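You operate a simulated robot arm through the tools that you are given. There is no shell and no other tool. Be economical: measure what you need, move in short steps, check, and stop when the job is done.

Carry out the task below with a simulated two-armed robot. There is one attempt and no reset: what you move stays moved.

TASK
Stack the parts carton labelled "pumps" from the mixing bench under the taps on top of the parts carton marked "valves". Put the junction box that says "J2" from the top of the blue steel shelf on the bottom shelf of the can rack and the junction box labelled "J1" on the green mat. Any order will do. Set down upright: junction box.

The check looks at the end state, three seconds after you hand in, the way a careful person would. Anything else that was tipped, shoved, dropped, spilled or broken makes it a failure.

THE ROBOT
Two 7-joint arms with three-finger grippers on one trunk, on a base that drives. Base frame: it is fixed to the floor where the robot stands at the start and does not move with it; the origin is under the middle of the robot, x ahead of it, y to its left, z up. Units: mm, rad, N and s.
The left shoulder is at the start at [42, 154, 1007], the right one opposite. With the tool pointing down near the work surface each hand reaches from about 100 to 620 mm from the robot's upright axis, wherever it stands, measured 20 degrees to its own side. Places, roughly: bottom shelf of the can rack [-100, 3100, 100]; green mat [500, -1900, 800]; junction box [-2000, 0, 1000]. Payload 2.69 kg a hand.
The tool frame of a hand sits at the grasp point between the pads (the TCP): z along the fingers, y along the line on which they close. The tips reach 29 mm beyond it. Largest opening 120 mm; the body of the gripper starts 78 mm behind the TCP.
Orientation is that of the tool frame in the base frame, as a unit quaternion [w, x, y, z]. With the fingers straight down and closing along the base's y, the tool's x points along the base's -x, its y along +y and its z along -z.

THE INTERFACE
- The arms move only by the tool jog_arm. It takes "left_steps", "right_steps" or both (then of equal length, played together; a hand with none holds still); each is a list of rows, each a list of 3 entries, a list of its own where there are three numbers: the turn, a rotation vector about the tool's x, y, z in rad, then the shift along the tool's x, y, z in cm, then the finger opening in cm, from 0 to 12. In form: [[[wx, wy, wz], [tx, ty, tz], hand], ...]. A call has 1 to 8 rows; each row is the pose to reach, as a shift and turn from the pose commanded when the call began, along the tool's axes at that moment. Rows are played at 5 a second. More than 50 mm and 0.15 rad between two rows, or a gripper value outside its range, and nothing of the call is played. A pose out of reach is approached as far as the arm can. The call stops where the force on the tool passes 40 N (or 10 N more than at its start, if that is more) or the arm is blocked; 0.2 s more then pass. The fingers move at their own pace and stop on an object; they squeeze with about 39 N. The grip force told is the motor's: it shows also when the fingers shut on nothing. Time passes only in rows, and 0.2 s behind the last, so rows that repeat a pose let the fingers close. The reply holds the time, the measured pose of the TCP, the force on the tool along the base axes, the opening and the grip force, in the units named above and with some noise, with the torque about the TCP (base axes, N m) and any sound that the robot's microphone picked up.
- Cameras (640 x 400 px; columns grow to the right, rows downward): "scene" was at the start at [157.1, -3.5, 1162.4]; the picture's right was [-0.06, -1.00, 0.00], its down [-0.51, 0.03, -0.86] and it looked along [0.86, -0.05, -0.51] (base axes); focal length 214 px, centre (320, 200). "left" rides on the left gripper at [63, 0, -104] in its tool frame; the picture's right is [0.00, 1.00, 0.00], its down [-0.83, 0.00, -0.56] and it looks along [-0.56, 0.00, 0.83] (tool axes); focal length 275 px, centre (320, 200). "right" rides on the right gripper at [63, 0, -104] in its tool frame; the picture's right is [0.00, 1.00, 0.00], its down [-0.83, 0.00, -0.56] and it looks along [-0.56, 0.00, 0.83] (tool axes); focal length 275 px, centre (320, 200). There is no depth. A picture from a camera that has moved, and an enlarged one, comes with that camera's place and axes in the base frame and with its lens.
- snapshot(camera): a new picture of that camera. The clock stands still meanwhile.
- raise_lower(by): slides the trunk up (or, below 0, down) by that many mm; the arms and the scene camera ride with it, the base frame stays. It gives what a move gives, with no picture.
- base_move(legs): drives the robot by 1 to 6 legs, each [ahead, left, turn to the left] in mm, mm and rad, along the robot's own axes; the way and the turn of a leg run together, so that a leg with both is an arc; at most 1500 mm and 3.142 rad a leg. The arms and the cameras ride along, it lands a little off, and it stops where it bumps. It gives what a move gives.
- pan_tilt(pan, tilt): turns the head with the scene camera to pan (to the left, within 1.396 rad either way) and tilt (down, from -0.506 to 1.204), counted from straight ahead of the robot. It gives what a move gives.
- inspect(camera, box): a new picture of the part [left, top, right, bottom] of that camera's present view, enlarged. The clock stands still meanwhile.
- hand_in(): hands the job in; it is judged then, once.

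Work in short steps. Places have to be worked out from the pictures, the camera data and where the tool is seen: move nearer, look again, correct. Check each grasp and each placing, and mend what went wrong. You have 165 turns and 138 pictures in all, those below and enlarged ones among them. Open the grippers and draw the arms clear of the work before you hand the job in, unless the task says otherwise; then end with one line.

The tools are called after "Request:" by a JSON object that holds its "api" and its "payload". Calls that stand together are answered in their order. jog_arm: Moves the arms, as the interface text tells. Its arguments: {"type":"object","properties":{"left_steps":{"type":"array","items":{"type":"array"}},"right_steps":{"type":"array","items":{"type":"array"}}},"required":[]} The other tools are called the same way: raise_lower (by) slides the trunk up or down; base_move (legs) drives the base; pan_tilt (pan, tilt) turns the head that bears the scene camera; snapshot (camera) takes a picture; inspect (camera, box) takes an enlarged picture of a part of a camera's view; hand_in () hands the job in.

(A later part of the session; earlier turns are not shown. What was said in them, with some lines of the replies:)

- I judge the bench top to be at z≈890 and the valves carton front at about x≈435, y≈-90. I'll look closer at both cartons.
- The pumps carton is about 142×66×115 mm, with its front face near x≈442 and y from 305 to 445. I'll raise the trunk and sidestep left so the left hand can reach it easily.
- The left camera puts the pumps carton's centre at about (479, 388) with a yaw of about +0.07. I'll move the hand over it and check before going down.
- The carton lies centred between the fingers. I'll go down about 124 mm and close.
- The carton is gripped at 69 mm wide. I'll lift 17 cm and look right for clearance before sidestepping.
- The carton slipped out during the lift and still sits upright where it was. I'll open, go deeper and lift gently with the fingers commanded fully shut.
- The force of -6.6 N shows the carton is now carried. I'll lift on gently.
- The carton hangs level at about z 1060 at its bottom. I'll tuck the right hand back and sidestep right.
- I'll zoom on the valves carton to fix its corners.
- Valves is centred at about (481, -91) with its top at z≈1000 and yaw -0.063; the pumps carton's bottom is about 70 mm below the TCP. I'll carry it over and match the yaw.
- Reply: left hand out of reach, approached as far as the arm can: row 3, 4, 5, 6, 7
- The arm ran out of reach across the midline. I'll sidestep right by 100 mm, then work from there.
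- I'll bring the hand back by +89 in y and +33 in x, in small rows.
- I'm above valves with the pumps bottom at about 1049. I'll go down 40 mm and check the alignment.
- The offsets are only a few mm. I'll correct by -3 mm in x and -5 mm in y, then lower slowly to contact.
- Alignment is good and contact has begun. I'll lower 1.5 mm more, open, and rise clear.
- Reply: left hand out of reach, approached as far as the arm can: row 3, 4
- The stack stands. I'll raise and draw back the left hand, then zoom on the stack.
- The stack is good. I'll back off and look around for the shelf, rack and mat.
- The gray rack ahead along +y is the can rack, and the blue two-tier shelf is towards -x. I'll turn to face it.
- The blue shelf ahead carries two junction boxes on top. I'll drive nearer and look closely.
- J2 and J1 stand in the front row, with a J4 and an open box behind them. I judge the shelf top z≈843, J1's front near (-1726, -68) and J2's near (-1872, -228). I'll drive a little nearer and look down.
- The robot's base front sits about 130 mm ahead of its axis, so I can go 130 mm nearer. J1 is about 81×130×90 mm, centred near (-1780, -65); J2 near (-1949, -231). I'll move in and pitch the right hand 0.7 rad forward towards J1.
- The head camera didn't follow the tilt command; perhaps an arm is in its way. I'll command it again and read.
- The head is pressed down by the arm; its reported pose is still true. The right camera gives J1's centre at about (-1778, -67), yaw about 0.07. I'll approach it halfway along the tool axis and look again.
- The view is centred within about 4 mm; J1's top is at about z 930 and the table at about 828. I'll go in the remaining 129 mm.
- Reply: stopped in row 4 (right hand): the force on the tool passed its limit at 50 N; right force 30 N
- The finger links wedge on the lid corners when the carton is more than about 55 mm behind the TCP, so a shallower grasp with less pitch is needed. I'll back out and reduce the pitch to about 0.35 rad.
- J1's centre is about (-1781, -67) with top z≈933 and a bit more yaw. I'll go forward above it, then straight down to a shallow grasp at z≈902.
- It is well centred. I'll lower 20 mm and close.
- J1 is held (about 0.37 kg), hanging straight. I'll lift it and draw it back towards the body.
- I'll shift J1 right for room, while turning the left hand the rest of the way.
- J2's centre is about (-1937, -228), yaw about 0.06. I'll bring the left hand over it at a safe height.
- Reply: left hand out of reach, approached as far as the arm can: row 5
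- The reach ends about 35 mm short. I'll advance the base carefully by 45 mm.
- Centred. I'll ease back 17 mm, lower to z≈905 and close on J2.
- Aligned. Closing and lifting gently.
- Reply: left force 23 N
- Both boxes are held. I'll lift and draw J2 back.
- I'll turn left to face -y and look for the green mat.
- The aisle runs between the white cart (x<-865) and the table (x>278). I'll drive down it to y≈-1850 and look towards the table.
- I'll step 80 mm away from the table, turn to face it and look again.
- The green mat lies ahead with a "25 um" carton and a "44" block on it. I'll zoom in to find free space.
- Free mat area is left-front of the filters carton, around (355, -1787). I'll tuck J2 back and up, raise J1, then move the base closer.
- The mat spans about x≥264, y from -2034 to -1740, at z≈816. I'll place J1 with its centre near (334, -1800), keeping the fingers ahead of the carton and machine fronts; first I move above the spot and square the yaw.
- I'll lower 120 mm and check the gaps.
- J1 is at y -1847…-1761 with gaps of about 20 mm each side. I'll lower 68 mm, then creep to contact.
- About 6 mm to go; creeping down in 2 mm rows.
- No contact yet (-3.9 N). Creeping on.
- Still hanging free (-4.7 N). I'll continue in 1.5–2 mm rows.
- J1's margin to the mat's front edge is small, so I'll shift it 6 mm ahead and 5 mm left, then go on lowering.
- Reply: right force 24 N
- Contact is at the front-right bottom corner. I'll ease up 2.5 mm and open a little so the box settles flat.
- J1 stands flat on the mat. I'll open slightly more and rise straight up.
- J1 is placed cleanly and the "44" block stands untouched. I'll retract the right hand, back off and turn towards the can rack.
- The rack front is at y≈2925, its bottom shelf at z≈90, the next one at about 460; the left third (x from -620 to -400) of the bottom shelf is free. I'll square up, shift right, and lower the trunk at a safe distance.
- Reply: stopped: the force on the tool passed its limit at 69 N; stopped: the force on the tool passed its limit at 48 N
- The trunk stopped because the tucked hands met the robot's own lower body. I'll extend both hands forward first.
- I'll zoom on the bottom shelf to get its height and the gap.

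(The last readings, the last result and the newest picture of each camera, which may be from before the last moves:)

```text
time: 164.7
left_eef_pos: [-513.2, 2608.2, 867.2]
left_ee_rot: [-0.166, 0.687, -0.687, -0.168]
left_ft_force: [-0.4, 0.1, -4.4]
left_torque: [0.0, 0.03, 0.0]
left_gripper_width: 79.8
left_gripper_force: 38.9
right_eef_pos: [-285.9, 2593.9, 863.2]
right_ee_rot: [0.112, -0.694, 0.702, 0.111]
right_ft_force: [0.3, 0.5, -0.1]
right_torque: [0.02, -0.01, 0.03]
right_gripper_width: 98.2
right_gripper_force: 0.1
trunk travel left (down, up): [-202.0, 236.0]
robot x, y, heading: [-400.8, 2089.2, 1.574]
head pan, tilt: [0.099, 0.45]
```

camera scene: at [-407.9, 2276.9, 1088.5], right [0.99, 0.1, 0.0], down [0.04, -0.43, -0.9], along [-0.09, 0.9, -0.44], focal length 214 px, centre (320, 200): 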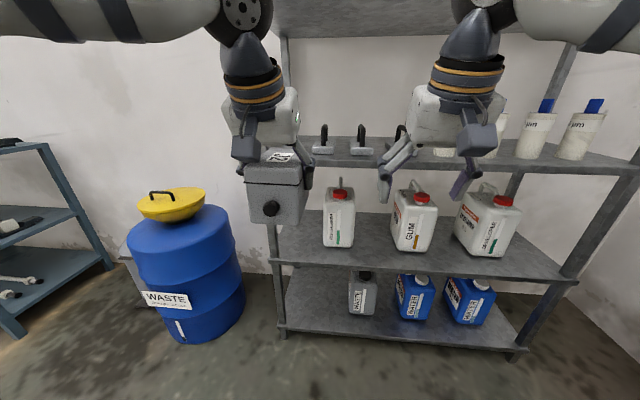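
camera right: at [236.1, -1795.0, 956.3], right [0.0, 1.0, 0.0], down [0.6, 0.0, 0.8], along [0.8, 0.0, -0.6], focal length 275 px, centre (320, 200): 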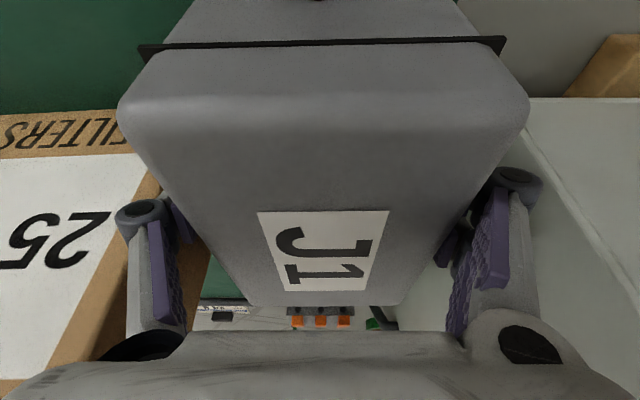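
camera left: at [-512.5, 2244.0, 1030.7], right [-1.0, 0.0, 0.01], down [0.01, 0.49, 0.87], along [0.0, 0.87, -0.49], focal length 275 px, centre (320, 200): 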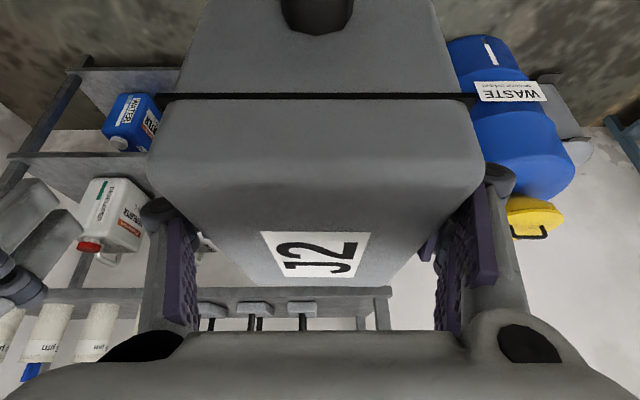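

The bottom shelf surface is at z≈128, its front edge at y≈2907, the next lip underside at about 500. I'll check the view after this lowering.

Request:
{"api": "snapshot", "payload": {"camera": "scene"}}

Request:
{"api": "snapshot", "payload": {"camera": "right"}}

```text
59 pictures are left
camera scene: at [-408.0, 2300.8, 989.0], right [0.99, 0.1, 0.0], down [0.04, -0.43, -0.9], along [-0.09, 0.9, -0.44], focal length 214 px, centre (320, 200)
```

scene: 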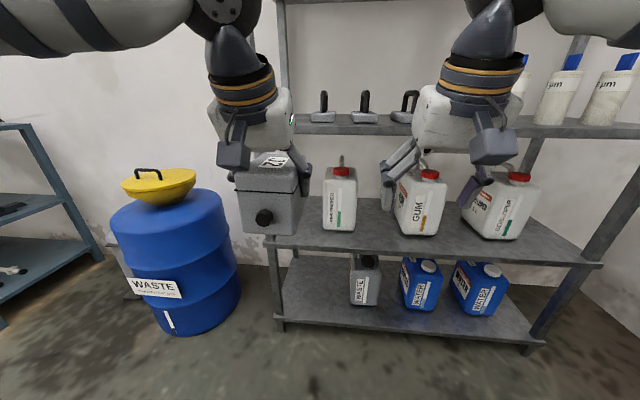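

```text
58 pictures are left
camera right: at [-286.7, 2502.8, 941.8], right [-1.0, 0.01, 0.0], down [0.01, 0.62, 0.79], along [0.01, 0.79, -0.62], focal length 275 px, centre (320, 200)
```

right: 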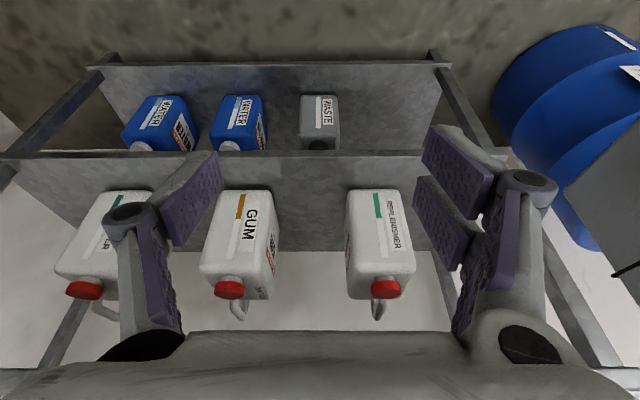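

The torso leans forward as it lowers, which explains the earlier stop. Hands extended are fine; I'll lower the rest.

Request:
{"api": "raise_lower", "payload": {"by": -195}}

Request:
{"api": "snapshot", "payload": {"camera": "scene"}}

```text
time: 166.8
left_eef_pos: [-513.2, 2606.9, 672.0]
left_ee_rot: [-0.165, 0.688, -0.687, -0.168]
left_ft_force: [0.3, -0.2, -4.0]
left_torque: [0.0, 0.0, -0.04]
left_gripper_width: 79.8
left_gripper_force: 38.7
right_eef_pos: [-286.6, 2594.1, 667.3]
right_ee_rot: [0.112, -0.693, 0.703, 0.111]
right_ft_force: [0.0, -0.1, 0.2]
right_torque: [-0.02, -0.01, -0.03]
right_gripper_width: 98.2
right_gripper_force: 0.0
trunk travel left (down, up): [-7.0, 431.0]
robot x, y, heading: [-404.7, 2090.7, 1.572]
head pan, tilt: [0.099, 0.45]
```

```text
57 pictures are left
camera scene: at [-408.0, 2366.3, 781.9], right [0.99, 0.1, 0.0], down [0.04, -0.43, -0.9], along [-0.09, 0.9, -0.44], focal length 214 px, centre (320, 200)
```

scene: 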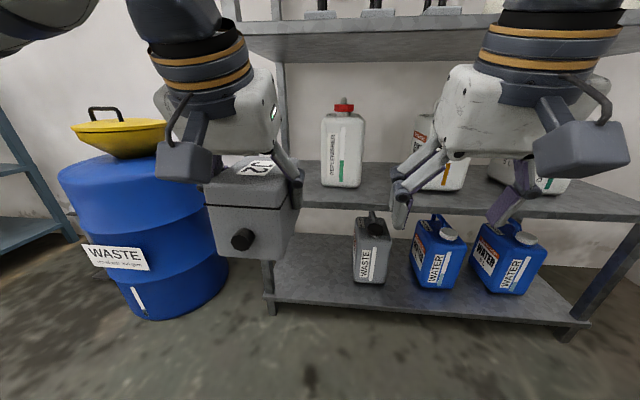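

I'll bring J2 down with the left arm in front of the rack, in two stages.

Request:
{"api": "jog_arm", "payload": {"left_steps": [[[0, 0, 0], [1.5, 0, 3], 0], [[0, 0, 0], [3.4, 0, 6.6], 0], [[0, 0, 0], [5.2, 0, 10.2], 0], [[0, 0, 0], [7, 0, 13.8], 0], [[0, 0, 0], [8.9, 0, 17.4], 0], [[0, 0, 0], [10.7, 0, 21], 0]]}}

Request:
{"api": "pan_tilt", "payload": {"pan": 0.5, "tilt": 0.5}}

Request:
{"api": "snapshot", "payload": {"camera": "scene"}}

```text
time: 168.2
left_eef_pos: [-515.1, 2608.1, 435.0]
left_ee_rot: [0.165, -0.687, 0.688, 0.167]
left_ft_force: [-0.3, 0.3, -4.7]
left_torque: [0.01, 0.03, 0.01]
left_gripper_width: 79.6
left_gripper_force: 39.2
right_eef_pos: [-285.0, 2593.8, 667.1]
right_ee_rot: [0.111, -0.694, 0.703, 0.112]
right_ft_force: [-0.5, 0.3, 0.2]
right_torque: [0.04, -0.01, 0.0]
right_gripper_width: 97.9
right_gripper_force: 0.0
trunk travel left (down, up): [-7.0, 431.0]
robot x, y, heading: [-399.9, 2092.3, 1.569]
head pan, tilt: [0.099, 0.45]
```

```text
time: 169.1
left_eef_pos: [-515.7, 2608.1, 435.2]
left_ee_rot: [-0.164, 0.688, -0.687, -0.167]
left_ft_force: [-0.2, 0.4, -4.2]
left_torque: [-0.04, 0.0, 0.01]
left_gripper_width: 79.6
left_gripper_force: 38.7
right_eef_pos: [-287.0, 2593.5, 667.6]
right_ee_rot: [0.111, -0.694, 0.703, 0.111]
right_ft_force: [0.4, -0.4, 0.5]
right_torque: [0.01, -0.01, -0.04]
right_gripper_width: 98.1
right_gripper_force: 0.0
trunk travel left (down, up): [-7.0, 431.0]
robot x, y, heading: [-402.0, 2089.4, 1.57]
head pan, tilt: [0.499, 0.499]
```

```text
56 pictures are left
camera scene: at [-442.4, 2354.9, 777.4], right [0.88, 0.48, 0.0], down [0.23, -0.42, -0.88], along [-0.42, 0.77, -0.48], focal length 214 px, centre (320, 200)
```

scene: 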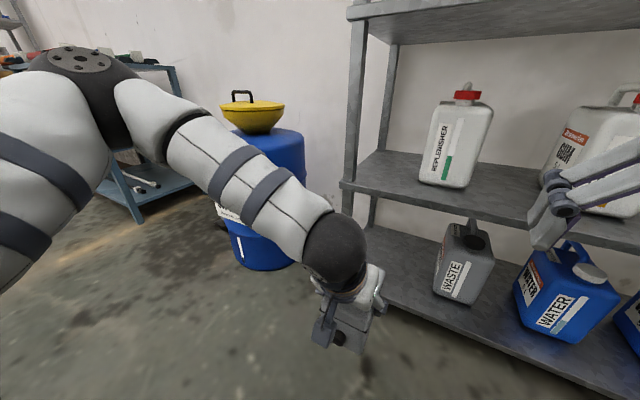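

The elbow stays clear of the drum, and I'll add margin by stepping right 60 mm after lowering J2 to z≈230.

Request:
{"api": "jog_arm", "payload": {"left_steps": [[[0, 0, 0], [1.8, 0, 3.5], 0], [[0, 0, 0], [3.6, 0, 7], 0], [[0, 0, 0], [5.4, 0, 10.6], 0], [[0, 0, 0], [7.2, 0, 14.2], 0], [[0, 0, 0], [9.35, 0, 18.2], 0]]}}

Request:
{"api": "base_move", "payload": {"legs": [[0, -60, 0]]}}

Request:
{"api": "snapshot", "payload": {"camera": "scene"}}

Request:
{"api": "snapshot", "payload": {"camera": "left"}}

```text
time: 170.3
left_eef_pos: [-516.4, 2610.3, 230.0]
left_ee_rot: [-0.166, 0.687, -0.687, -0.168]
left_ft_force: [0.4, 0.7, -3.8]
left_torque: [-0.06, -0.03, 0.01]
left_gripper_width: 80.1
left_gripper_force: 39.0
right_eef_pos: [-286.9, 2594.6, 668.1]
right_ee_rot: [0.112, -0.693, 0.703, 0.111]
right_ft_force: [-0.3, 0.1, 0.1]
right_torque: [0.04, 0.01, 0.0]
right_gripper_width: 98.1
right_gripper_force: 0.0
trunk travel left (down, up): [-7.0, 431.0]
robot x, y, heading: [-403.9, 2085.1, 1.567]
head pan, tilt: [0.499, 0.499]
```

```text
time: 171.4
left_eef_pos: [-457.9, 2609.4, 231.6]
left_ee_rot: [0.165, -0.687, 0.687, 0.168]
left_ft_force: [-0.2, -0.3, -4.9]
left_torque: [0.01, -0.02, 0.04]
left_gripper_width: 79.9
left_gripper_force: 38.7
right_eef_pos: [-228.8, 2594.7, 667.2]
right_ee_rot: [0.112, -0.694, 0.702, 0.111]
right_ft_force: [0.5, -0.3, 0.2]
right_torque: [-0.01, 0.0, 0.03]
right_gripper_width: 97.7
right_gripper_force: 0.0
trunk travel left (down, up): [-7.0, 431.0]
robot x, y, heading: [-337.9, 2084.0, 1.572]
head pan, tilt: [0.499, 0.499]
```

```text
55 pictures are left
camera scene: at [-383.2, 2354.8, 777.4], right [0.88, 0.48, 0.0], down [0.23, -0.42, -0.88], along [-0.42, 0.77, -0.48], focal length 214 px, centre (320, 200)
```

scene: 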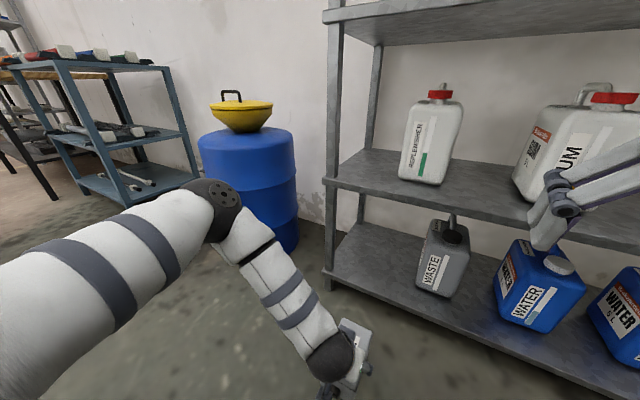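

```text
54 pictures are left
camera left: at [-456.7, 2505.6, 295.7], right [-1.0, 0.0, 0.01], down [0.01, 0.49, 0.87], along [0.0, 0.87, -0.49], focal length 275 px, centre (320, 200)
```

left: 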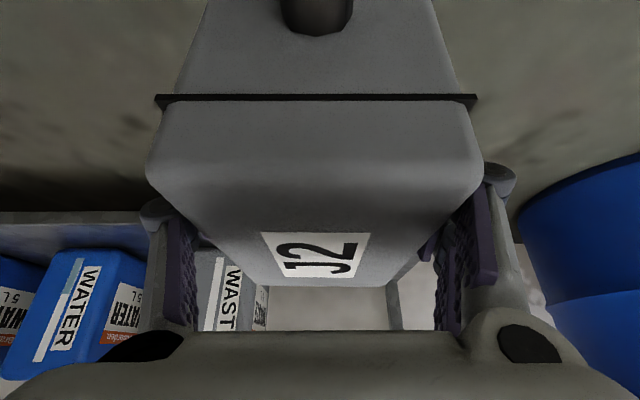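

I'll shift J2 left to x≈-492, tuck the right hand a bit, and drive 200 mm nearer.

Request:
{"api": "jog_arm", "payload": {"left_steps": [[[0, 0, 0], [0, 1.2, 0], 0], [[0, 0, 0], [0, 2.4, 0], 0], [[0, 0, 0], [0, 3.4, 0], 0]], "right_steps": [[[0, 0, 0], [2, 0, -0.6], 9.8], [[0, 0, 0], [4, 0, -1.3], 9.8], [[0, 0, 0], [6, 0, -2], 9.8]]}}

Request:
{"api": "base_move", "payload": {"legs": [[200, 0, 0]]}}

Request:
{"api": "pan_tilt", "payload": {"pan": 0.3, "tilt": 0.8}}

Request:
{"api": "snapshot", "payload": {"camera": "scene"}}

Request:
{"api": "snapshot", "payload": {"camera": "left"}}

```text
time: 172.2
left_eef_pos: [-491.1, 2608.7, 231.6]
left_ee_rot: [-0.166, 0.687, -0.687, -0.167]
left_ft_force: [1.2, 0.8, -5.3]
left_torque: [-0.04, -0.02, 0.0]
left_gripper_width: 79.7
left_gripper_force: 38.9
right_eef_pos: [-228.2, 2531.3, 669.2]
right_ee_rot: [0.111, -0.694, 0.703, 0.11]
right_ft_force: [0.2, 0.2, -0.4]
right_torque: [0.0, 0.0, 0.01]
right_gripper_width: 97.8
right_gripper_force: 0.1
trunk travel left (down, up): [-7.0, 431.0]
robot x, y, heading: [-338.9, 2086.6, 1.572]
head pan, tilt: [0.499, 0.499]
```

```text
time: 173.8
left_eef_pos: [-492.1, 2809.0, 231.2]
left_ee_rot: [-0.165, 0.688, -0.687, -0.168]
left_ft_force: [0.6, 0.4, -4.9]
left_torque: [-0.03, 0.03, 0.03]
left_gripper_width: 79.6
left_gripper_force: 39.0
right_eef_pos: [-228.3, 2732.0, 669.3]
right_ee_rot: [0.111, -0.694, 0.702, 0.111]
right_ft_force: [-0.2, -0.5, -0.9]
right_torque: [0.02, 0.01, 0.01]
right_gripper_width: 97.9
right_gripper_force: 0.0
trunk travel left (down, up): [-7.0, 431.0]
robot x, y, heading: [-344.6, 2286.8, 1.571]
head pan, tilt: [0.499, 0.499]
```

```text
time: 174.7
left_eef_pos: [-491.8, 2809.9, 232.0]
left_ee_rot: [-0.164, 0.688, -0.687, -0.168]
left_ft_force: [0.7, -0.4, -4.7]
left_torque: [-0.03, -0.01, 0.02]
left_gripper_width: 80.0
left_gripper_force: 39.3
right_eef_pos: [-228.3, 2732.2, 668.8]
right_ee_rot: [0.112, -0.694, 0.703, 0.111]
right_ft_force: [0.6, 0.7, -0.7]
right_torque: [-0.01, -0.02, 0.0]
right_gripper_width: 98.2
right_gripper_force: 0.1
trunk travel left (down, up): [-7.0, 431.0]
robot x, y, heading: [-342.7, 2295.7, 1.573]
head pan, tilt: [0.3, 0.799]
```

```text
53 pictures are left
camera scene: at [-363.7, 2552.7, 751.5], right [0.95, 0.3, 0.0], down [0.21, -0.68, -0.7], along [-0.21, 0.67, -0.72], focal length 214 px, centre (320, 200)
```

scene: 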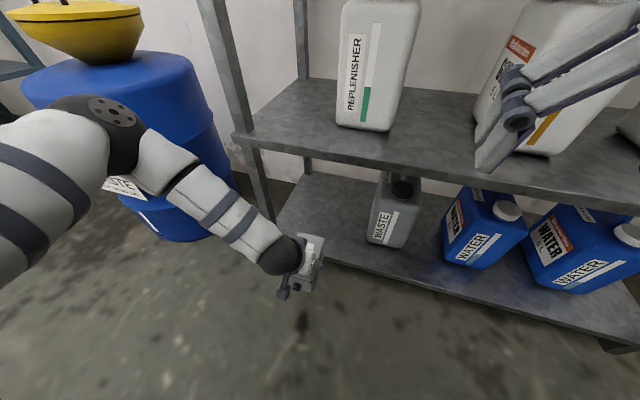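

```text
52 pictures are left
camera left: at [-490.6, 2705.2, 295.9], right [-1.0, 0.0, 0.01], down [0.01, 0.49, 0.87], along [0.0, 0.87, -0.49], focal length 275 px, centre (320, 200)
```

left: 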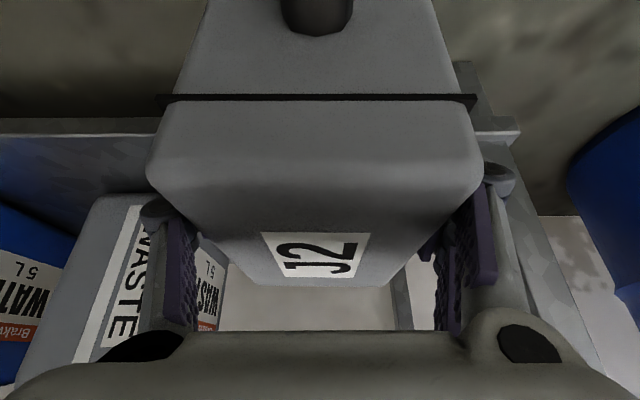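

The lip passes under J2. I'll lower 12 mm and push J2 in 155 mm with the arm, halfway first.

Request:
{"api": "jog_arm", "payload": {"left_steps": [[[0, 0, 0], [0.55, 0, 1.07], 0], [[0, 0, 0], [-1.7, 0, 2.2], 0], [[0, 0, 0], [-4, 0, 3.4], 0], [[0, 0, 0], [-6.2, 0, 4.55], 0]]}}

Request:
{"api": "snapshot", "payload": {"camera": "left"}}

Request:
{"api": "inspect", "payload": {"camera": "scene", "box": [180, 130, 380, 330]}}

```text
time: 175.7
left_eef_pos: [-491.4, 2886.3, 218.5]
left_ee_rot: [-0.165, 0.688, -0.687, -0.167]
left_ft_force: [0.7, -0.1, -4.4]
left_torque: [-0.02, -0.02, 0.01]
left_gripper_width: 79.9
left_gripper_force: 39.1
right_eef_pos: [-228.3, 2731.7, 667.9]
right_ee_rot: [0.112, -0.694, 0.703, 0.111]
right_ft_force: [-0.1, -0.1, -0.8]
right_torque: [0.01, 0.04, 0.0]
right_gripper_width: 97.8
right_gripper_force: 0.0
trunk travel left (down, up): [-7.0, 431.0]
robot x, y, heading: [-340.2, 2288.8, 1.57]
head pan, tilt: [0.3, 0.799]
```

```text
51 pictures are left
camera left: at [-490.7, 2781.7, 283.4], right [-1.0, 0.0, 0.0], down [0.01, 0.49, 0.87], along [0.0, 0.87, -0.49], focal length 275 px, centre (320, 200)
```

left: 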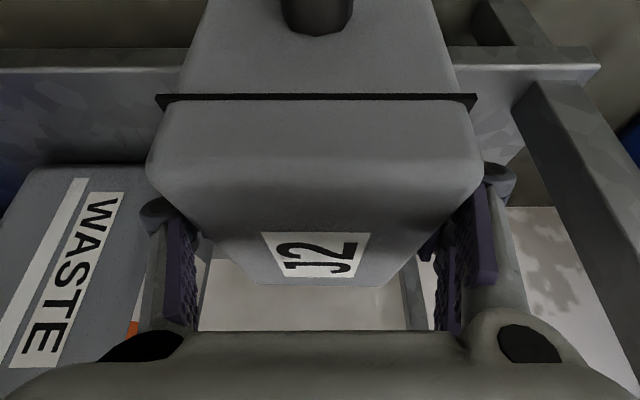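

```text
2.00 times, centred on (280, 230) of scene
camera zoom: at [-363.6, 2552.7, 751.5], right [0.95, 0.3, 0.0], down [0.21, -0.68, -0.7], along [-0.21, 0.67, -0.72], focal length 429 px, centre (400, 140)
```

zoom: 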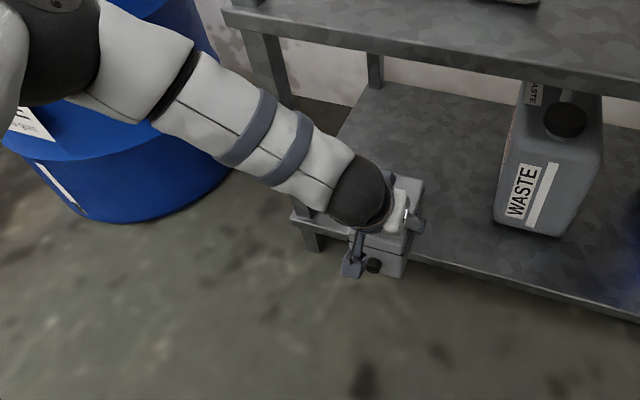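

The lip is at y≈2894, z≈123. I'll move J2 in another 75 mm.

Request:
{"api": "jog_arm", "payload": {"left_steps": [[[0, 0, 0], [-1.8, 0, 0.9], 0], [[0, 0, 0], [-3.6, 0, 1.85], 0], [[0, 0, 0], [-5.3, 0, 2.7], 0], [[0, 0, 0], [-6.7, 0, 3.42], 0]]}}

Request:
{"api": "snapshot", "payload": {"camera": "left"}}

Request:
{"api": "inspect", "payload": {"camera": "scene", "box": [200, 130, 400, 280]}}

```text
time: 176.7
left_eef_pos: [-492.4, 2960.2, 219.0]
left_ee_rot: [-0.165, 0.688, -0.687, -0.167]
left_ft_force: [-0.5, 0.6, -4.1]
left_torque: [-0.05, -0.04, 0.03]
left_gripper_width: 80.0
left_gripper_force: 39.1
right_eef_pos: [-227.9, 2732.7, 668.9]
right_ee_rot: [0.112, -0.694, 0.703, 0.111]
right_ft_force: [-0.2, 0.3, 0.0]
right_torque: [0.01, -0.01, -0.02]
right_gripper_width: 98.1
right_gripper_force: 0.0
trunk travel left (down, up): [-7.0, 431.0]
robot x, y, heading: [-343.7, 2289.4, 1.576]
head pan, tilt: [0.3, 0.799]
```

```text
49 pictures are left
camera left: at [-491.3, 2856.1, 283.5], right [-1.0, 0.0, 0.0], down [0.01, 0.49, 0.87], along [0.0, 0.87, -0.49], focal length 275 px, centre (320, 200)
```

left: 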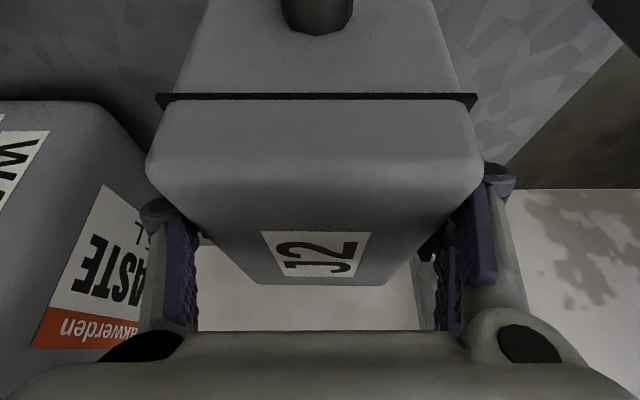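

```text
2.67 times, centred on (300, 205) of scene
camera zoom: at [-363.6, 2552.8, 751.5], right [0.95, 0.3, 0.0], down [0.21, -0.68, -0.7], along [-0.21, 0.67, -0.72], focal length 572 px, centre (373, 187)
```

zoom: 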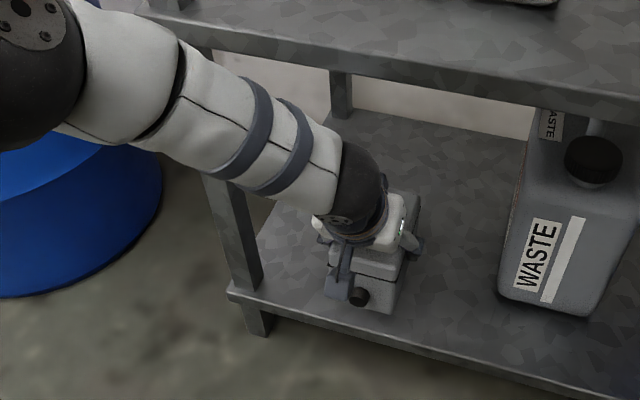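

J2 is over the shelf, inside its front edge. I'll lower it gently to contact.

Request:
{"api": "jog_arm", "payload": {"left_steps": [[[0, 0, 0], [0.18, 0, 0.36], 0], [[0, 0, 0], [0.36, 0, 0.71], 0], [[0, 0, 0], [0.46, 0, 0.89], 0], [[0, 0, 0], [0.55, 0, 1.07], 0]]}}

Request:
{"api": "jog_arm", "payload": {"left_steps": [[[0, 0, 0], [0.08, 0, 0.15], 0], [[0, 0, 0], [0.15, 0, 0.3], 0], [[0, 0, 0], [0.2, 0, 0.4], 0]]}}

```text
time: 177.7
left_eef_pos: [-492.6, 2961.1, 206.9]
left_ee_rot: [-0.165, 0.688, -0.686, -0.168]
left_ft_force: [-0.4, -0.3, -5.2]
left_torque: [-0.01, 0.0, -0.01]
left_gripper_width: 79.8
left_gripper_force: 39.4
right_eef_pos: [-228.2, 2731.5, 669.4]
right_ee_rot: [0.112, -0.694, 0.702, 0.112]
right_ft_force: [0.3, -0.4, -0.7]
right_torque: [0.03, 0.03, -0.01]
right_gripper_width: 98.2
right_gripper_force: 0.1
trunk travel left (down, up): [-7.0, 431.0]
robot x, y, heading: [-344.8, 2291.0, 1.572]
head pan, tilt: [0.3, 0.799]
```

```text
time: 178.4
left_eef_pos: [-491.5, 2961.0, 202.2]
left_ee_rot: [-0.165, 0.688, -0.687, -0.167]
left_ft_force: [0.0, 0.1, -4.6]
left_torque: [-0.06, 0.01, 0.03]
left_gripper_width: 79.9
left_gripper_force: 38.9
right_eef_pos: [-227.8, 2732.6, 669.7]
right_ee_rot: [0.112, -0.694, 0.703, 0.111]
right_ft_force: [-1.3, 0.3, -0.7]
right_torque: [0.0, 0.01, -0.01]
right_gripper_width: 98.1
right_gripper_force: 0.1
trunk travel left (down, up): [-7.0, 431.0]
robot x, y, heading: [-341.1, 2289.1, 1.573]
head pan, tilt: [0.3, 0.799]
```

Not touching yet; a few mm more.

Request:
{"api": "jog_arm", "payload": {"left_steps": [[[0, 0, 0], [0.07, 0, 0.13], 0], [[0, 0, 0], [0.14, 0, 0.27], 0], [[0, 0, 0], [0.2, 0, 0.4], 0]]}}

Request:
{"api": "jog_arm", "payload": {"left_steps": [[[0, 0, 0], [0.07, 0, 0.13], 0], [[0, 0, 0], [0.14, 0, 0.27], 0]]}}

Request:
{"api": "inspect", "payload": {"camera": "scene", "box": [240, 170, 380, 275]}}

```text
time: 179.2
left_eef_pos: [-491.8, 2960.0, 198.9]
left_ee_rot: [-0.164, 0.689, -0.686, -0.167]
left_ft_force: [-0.1, -0.5, -3.6]
left_torque: [-0.02, 0.0, -0.02]
left_gripper_width: 80.0
left_gripper_force: 39.2
right_eef_pos: [-228.7, 2732.0, 668.0]
right_ee_rot: [0.111, -0.694, 0.703, 0.111]
right_ft_force: [0.5, -0.2, -0.3]
right_torque: [0.0, 0.01, 0.0]
right_gripper_width: 98.2
right_gripper_force: 0.2
trunk travel left (down, up): [-7.0, 431.0]
robot x, y, heading: [-344.9, 2288.5, 1.571]
head pan, tilt: [0.3, 0.799]
```

```text
time: 179.8
left_eef_pos: [-492.1, 2961.0, 195.2]
left_ee_rot: [-0.164, 0.688, -0.687, -0.167]
left_ft_force: [0.2, -0.1, -4.1]
left_torque: [-0.02, 0.03, 0.01]
left_gripper_width: 79.8
left_gripper_force: 38.7
right_eef_pos: [-227.1, 2732.3, 668.1]
right_ee_rot: [0.112, -0.694, 0.703, 0.111]
right_ft_force: [0.0, 0.5, 0.3]
right_torque: [0.02, 0.02, -0.01]
right_gripper_width: 98.3
right_gripper_force: 0.1
trunk travel left (down, up): [-7.0, 431.0]
robot x, y, heading: [-341.9, 2291.4, 1.571]
head pan, tilt: [0.3, 0.799]
```

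```text
3.81 times, centred on (310, 222) of scene
camera zoom: at [-363.6, 2552.8, 751.5], right [0.95, 0.3, 0.0], down [0.21, -0.68, -0.7], along [-0.21, 0.67, -0.72], focal length 817 px, centre (358, 114)
```

zoom: 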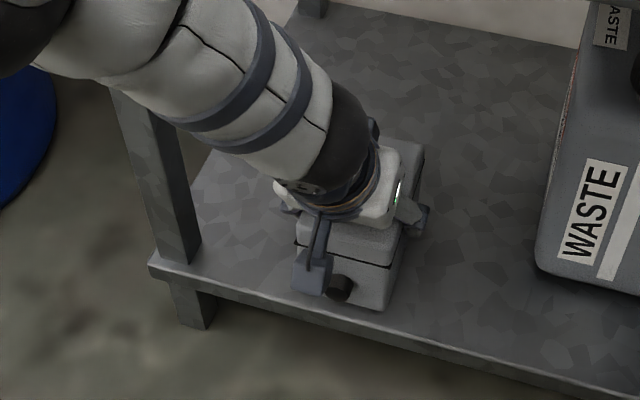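

J2 hangs close to the front edge, so I'll push it in another 15 mm and continue lowering.

Request:
{"api": "jog_arm", "payload": {"left_steps": [[[0, 0, 0], [-0.7, 0, 0.34], 0], [[0, 0, 0], [-1.33, 0, 0.68], 0], [[0, 0, 0], [-1.27, 0, 0.8], 0], [[0, 0, 0], [-1.2, 0, 0.95], 0]]}}

Request:
{"api": "jog_arm", "payload": {"left_steps": [[[0, 0, 0], [0.07, 0, 0.13], 0], [[0, 0, 0], [0.14, 0, 0.27], 0]]}}

```text
time: 180.8
left_eef_pos: [-492.4, 2975.0, 191.4]
left_ee_rot: [-0.165, 0.688, -0.686, -0.168]
left_ft_force: [0.3, -0.5, -3.8]
left_torque: [-0.05, 0.0, -0.01]
left_gripper_width: 79.6
left_gripper_force: 38.9
right_eef_pos: [-227.8, 2732.7, 668.4]
right_ee_rot: [0.111, -0.694, 0.702, 0.112]
right_ft_force: [0.4, -0.2, -0.3]
right_torque: [0.01, 0.0, -0.01]
right_gripper_width: 98.2
right_gripper_force: 0.1
trunk travel left (down, up): [-7.0, 431.0]
robot x, y, heading: [-341.6, 2291.1, 1.577]
head pan, tilt: [0.3, 0.799]
```

```text
time: 181.4
left_eef_pos: [-492.6, 2975.4, 189.5]
left_ee_rot: [-0.165, 0.688, -0.687, -0.168]
left_ft_force: [0.0, 0.3, -4.2]
left_torque: [-0.01, 0.01, 0.01]
left_gripper_width: 79.6
left_gripper_force: 38.5
right_eef_pos: [-229.0, 2730.6, 667.4]
right_ee_rot: [0.112, -0.694, 0.703, 0.111]
right_ft_force: [-0.2, 0.7, -0.1]
right_torque: [-0.02, 0.02, -0.03]
right_gripper_width: 98.0
right_gripper_force: 0.0
trunk travel left (down, up): [-7.0, 431.0]
robot x, y, heading: [-342.4, 2290.2, 1.571]
head pan, tilt: [0.3, 0.799]
```

Request:
{"api": "jog_arm", "payload": {"left_steps": [[[0, 0, 0], [0.09, 0, 0.18], 0], [[0, 0, 0], [0.18, 0, 0.36], 0], [[0, 0, 0], [0.23, 0, 0.45], 0]]}}

Request:
{"api": "inspect", "payload": {"camera": "scene", "box": [240, 170, 380, 275]}}

```text
time: 182.2
left_eef_pos: [-491.2, 2974.9, 185.2]
left_ee_rot: [-0.167, 0.688, -0.686, -0.168]
left_ft_force: [-0.9, -1.1, 3.5]
left_torque: [0.42, -0.27, 0.01]
left_gripper_width: 79.2
left_gripper_force: 39.0
right_eef_pos: [-228.5, 2732.5, 668.9]
right_ee_rot: [0.111, -0.694, 0.702, 0.111]
right_ft_force: [-0.7, -0.3, -1.0]
right_torque: [0.0, 0.0, 0.0]
right_gripper_width: 98.2
right_gripper_force: 0.1
trunk travel left (down, up): [-7.0, 431.0]
robot x, y, heading: [-341.5, 2289.0, 1.575]
head pan, tilt: [0.3, 0.799]
```

```text
3.81 times, centred on (310, 222) of scene
camera zoom: at [-363.6, 2552.3, 751.6], right [0.95, 0.3, 0.0], down [0.21, -0.68, -0.7], along [-0.21, 0.67, -0.72], focal length 817 px, centre (358, 114)
```

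zoom: 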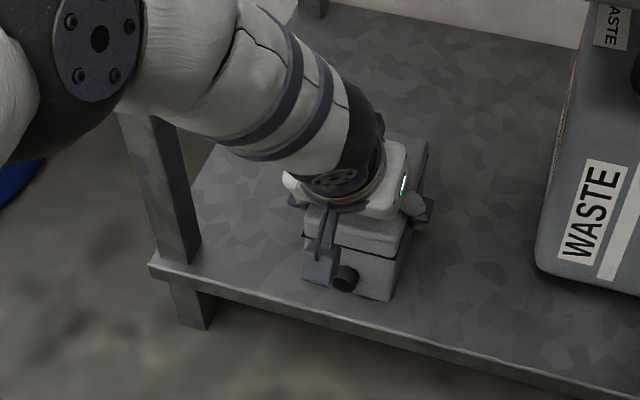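

Contact at the rear edge (+3.5 N). J2 is well inside the shelf, so I'll open gently and let it settle.

Request:
{"api": "jog_arm", "payload": {"left_steps": [[[0, 0, 0], [0.03, 0, 0.06], 0], [[0, 0, 0], [0.03, 0, 0.06], 8.1], [[0, 0, 0], [0.03, 0, 0.06], 8.4], [[0, 0, 0], [0.03, 0, 0.06], 9], [[0, 0, 0], [0.03, 0, 0.06], 9.6], [[0, 0, 0], [0.03, 0, 0.06], 9.6]]}}

Request:
{"api": "snapshot", "payload": {"camera": "left"}}

Request:
{"api": "inspect", "payload": {"camera": "scene", "box": [240, 170, 380, 275]}}

```text
time: 183.7
left_eef_pos: [-492.3, 2976.2, 184.3]
left_ee_rot: [-0.165, 0.687, -0.687, -0.168]
left_ft_force: [0.6, -0.3, 0.0]
left_torque: [0.0, 0.0, -0.03]
left_gripper_width: 96.1
left_gripper_force: 0.0
right_eef_pos: [-227.5, 2732.9, 668.7]
right_ee_rot: [0.112, -0.694, 0.702, 0.111]
right_ft_force: [0.1, -0.1, -0.6]
right_torque: [-0.01, 0.01, -0.03]
right_gripper_width: 98.3
right_gripper_force: 0.0
trunk travel left (down, up): [-7.0, 431.0]
robot x, y, heading: [-345.5, 2290.8, 1.57]
head pan, tilt: [0.3, 0.799]
```

```text
45 pictures are left
camera left: at [-490.9, 2871.6, 248.3], right [-1.0, 0.0, 0.01], down [0.01, 0.48, 0.87], along [0.0, 0.87, -0.48], focal length 275 px, centre (320, 200)
```

left: 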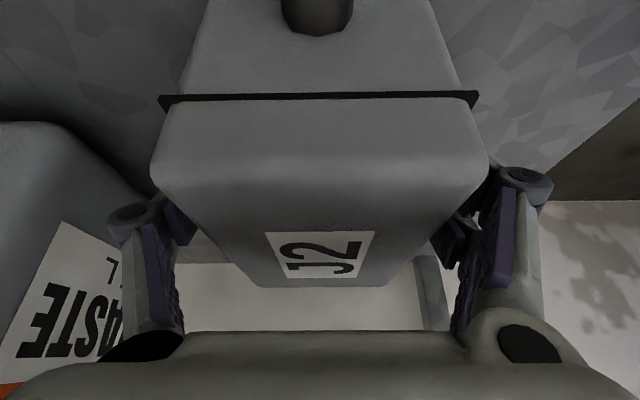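

```text
3.81 times, centred on (310, 222) of scene
camera zoom: at [-363.6, 2552.5, 751.5], right [0.95, 0.3, 0.0], down [0.21, -0.68, -0.7], along [-0.21, 0.67, -0.72], focal length 817 px, centre (358, 114)
```

zoom: 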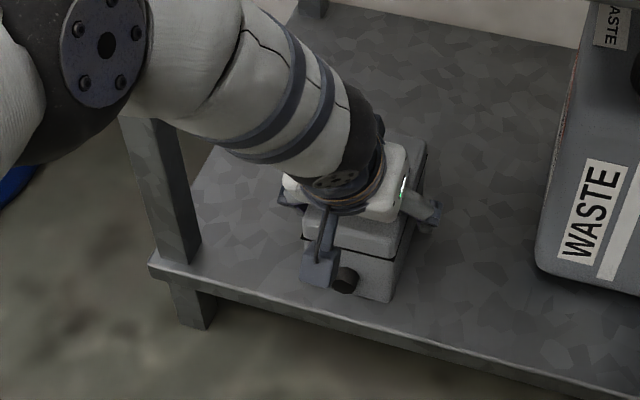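

J2 stands flat. I'll withdraw along the tool axis, then back out of the rack.

Request:
{"api": "jog_arm", "payload": {"left_steps": [[[0, 0, 0], [0, 0, -1.5], 10], [[0, 0, 0], [0, 0, -4], 10], [[0, 0, 0], [0, 0, -6.5], 10], [[0, 0, 0], [0.5, 0, -9], 10], [[0, 0, 0], [4, 0, -11], 10], [[0, 0, 0], [8, 0, -13], 10], [[0, 0, 0], [12, 0, -15], 10], [[0, 0, 0], [16, 0, -17], 10]]}}

Request:
{"api": "snapshot", "payload": {"camera": "scene"}}

Request:
{"api": "snapshot", "payload": {"camera": "left"}}

```text
time: 185.4
left_eef_pos: [-489.2, 2753.5, 259.8]
left_ee_rot: [-0.166, 0.687, -0.687, -0.169]
left_ft_force: [0.4, -0.4, 0.4]
left_torque: [0.0, -0.01, 0.01]
left_gripper_width: 100.2
left_gripper_force: 0.0
right_eef_pos: [-229.2, 2733.2, 667.2]
right_ee_rot: [0.112, -0.694, 0.703, 0.111]
right_ft_force: [-0.1, -0.1, 0.9]
right_torque: [-0.03, -0.01, 0.02]
right_gripper_width: 98.0
right_gripper_force: 0.1
trunk travel left (down, up): [-7.0, 431.0]
robot x, y, heading: [-341.3, 2290.1, 1.569]
head pan, tilt: [0.3, 0.799]
```

```text
43 pictures are left
camera scene: at [-363.6, 2552.6, 751.5], right [0.96, 0.3, 0.0], down [0.21, -0.68, -0.7], along [-0.21, 0.67, -0.72], focal length 214 px, centre (320, 200)
```

scene: 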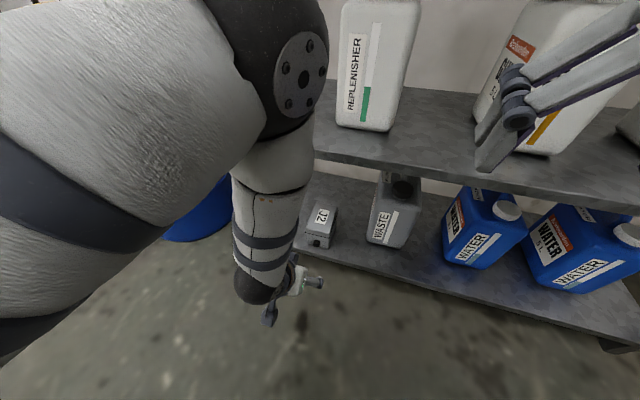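

```text
42 pictures are left
camera left: at [-488.0, 2648.9, 324.4], right [-1.0, 0.0, 0.01], down [0.01, 0.48, 0.88], along [0.0, 0.88, -0.48], focal length 275 px, centre (320, 200)
```

left: 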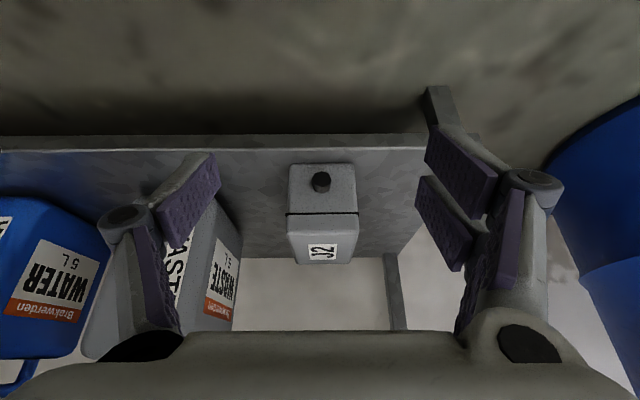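

J2 stands upright on the bottom shelf. I'll back the robot away and take a last look.

Request:
{"api": "base_move", "payload": {"legs": [[-400, 0, 0]]}}

Request:
{"api": "pan_tilt", "payload": {"pan": 0.1, "tilt": 0.4}}

Request:
{"api": "snapshot", "payload": {"camera": "scene"}}

```text
time: 188.0
left_eef_pos: [-490.2, 2346.2, 259.5]
left_ee_rot: [-0.164, 0.691, -0.684, -0.168]
left_ft_force: [-0.4, -0.2, -0.1]
left_torque: [0.0, 0.03, 0.0]
left_gripper_width: 99.9
left_gripper_force: 0.0
right_eef_pos: [-229.4, 2328.6, 668.1]
right_ee_rot: [0.111, -0.697, 0.7, 0.111]
right_ft_force: [-0.7, 0.1, -0.1]
right_torque: [-0.01, -0.04, -0.02]
right_gripper_width: 98.2
right_gripper_force: 0.1
trunk travel left (down, up): [-7.0, 431.0]
robot x, y, heading: [-338.9, 1886.5, 1.576]
head pan, tilt: [0.3, 0.799]
```

```text
time: 188.8
left_eef_pos: [-490.3, 2347.0, 259.4]
left_ee_rot: [-0.164, 0.691, -0.684, -0.168]
left_ft_force: [0.1, 0.0, 0.1]
left_torque: [0.01, -0.03, 0.01]
left_gripper_width: 99.9
left_gripper_force: 0.1
right_eef_pos: [-228.7, 2327.6, 667.6]
right_ee_rot: [0.111, -0.696, 0.7, 0.111]
right_ft_force: [0.0, 0.0, -0.3]
right_torque: [-0.01, 0.0, 0.01]
right_gripper_width: 98.1
right_gripper_force: 0.1
trunk travel left (down, up): [-7.0, 431.0]
robot x, y, heading: [-338.4, 1882.3, 1.583]
head pan, tilt: [0.099, 0.4]
```

```text
41 pictures are left
camera scene: at [-349.2, 2162.6, 786.6], right [0.99, 0.11, 0.0], down [0.04, -0.39, -0.92], along [-0.1, 0.92, -0.39], focal length 214 px, centre (320, 200)
```

scene: 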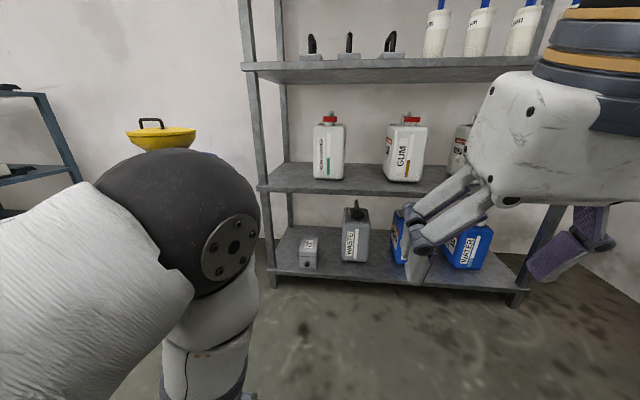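

Everything in view stands as it should, both hands are open and clear, so I'll hand in.

Request:
{"api": "hand_in", "payload": {}}

```text
The job is handed in.
```

The job is handed in: the pumps carton is stacked on the valves carton, J1 stands upright on the green mat, and J2 stands upright on the bottom shelf of the can rack.
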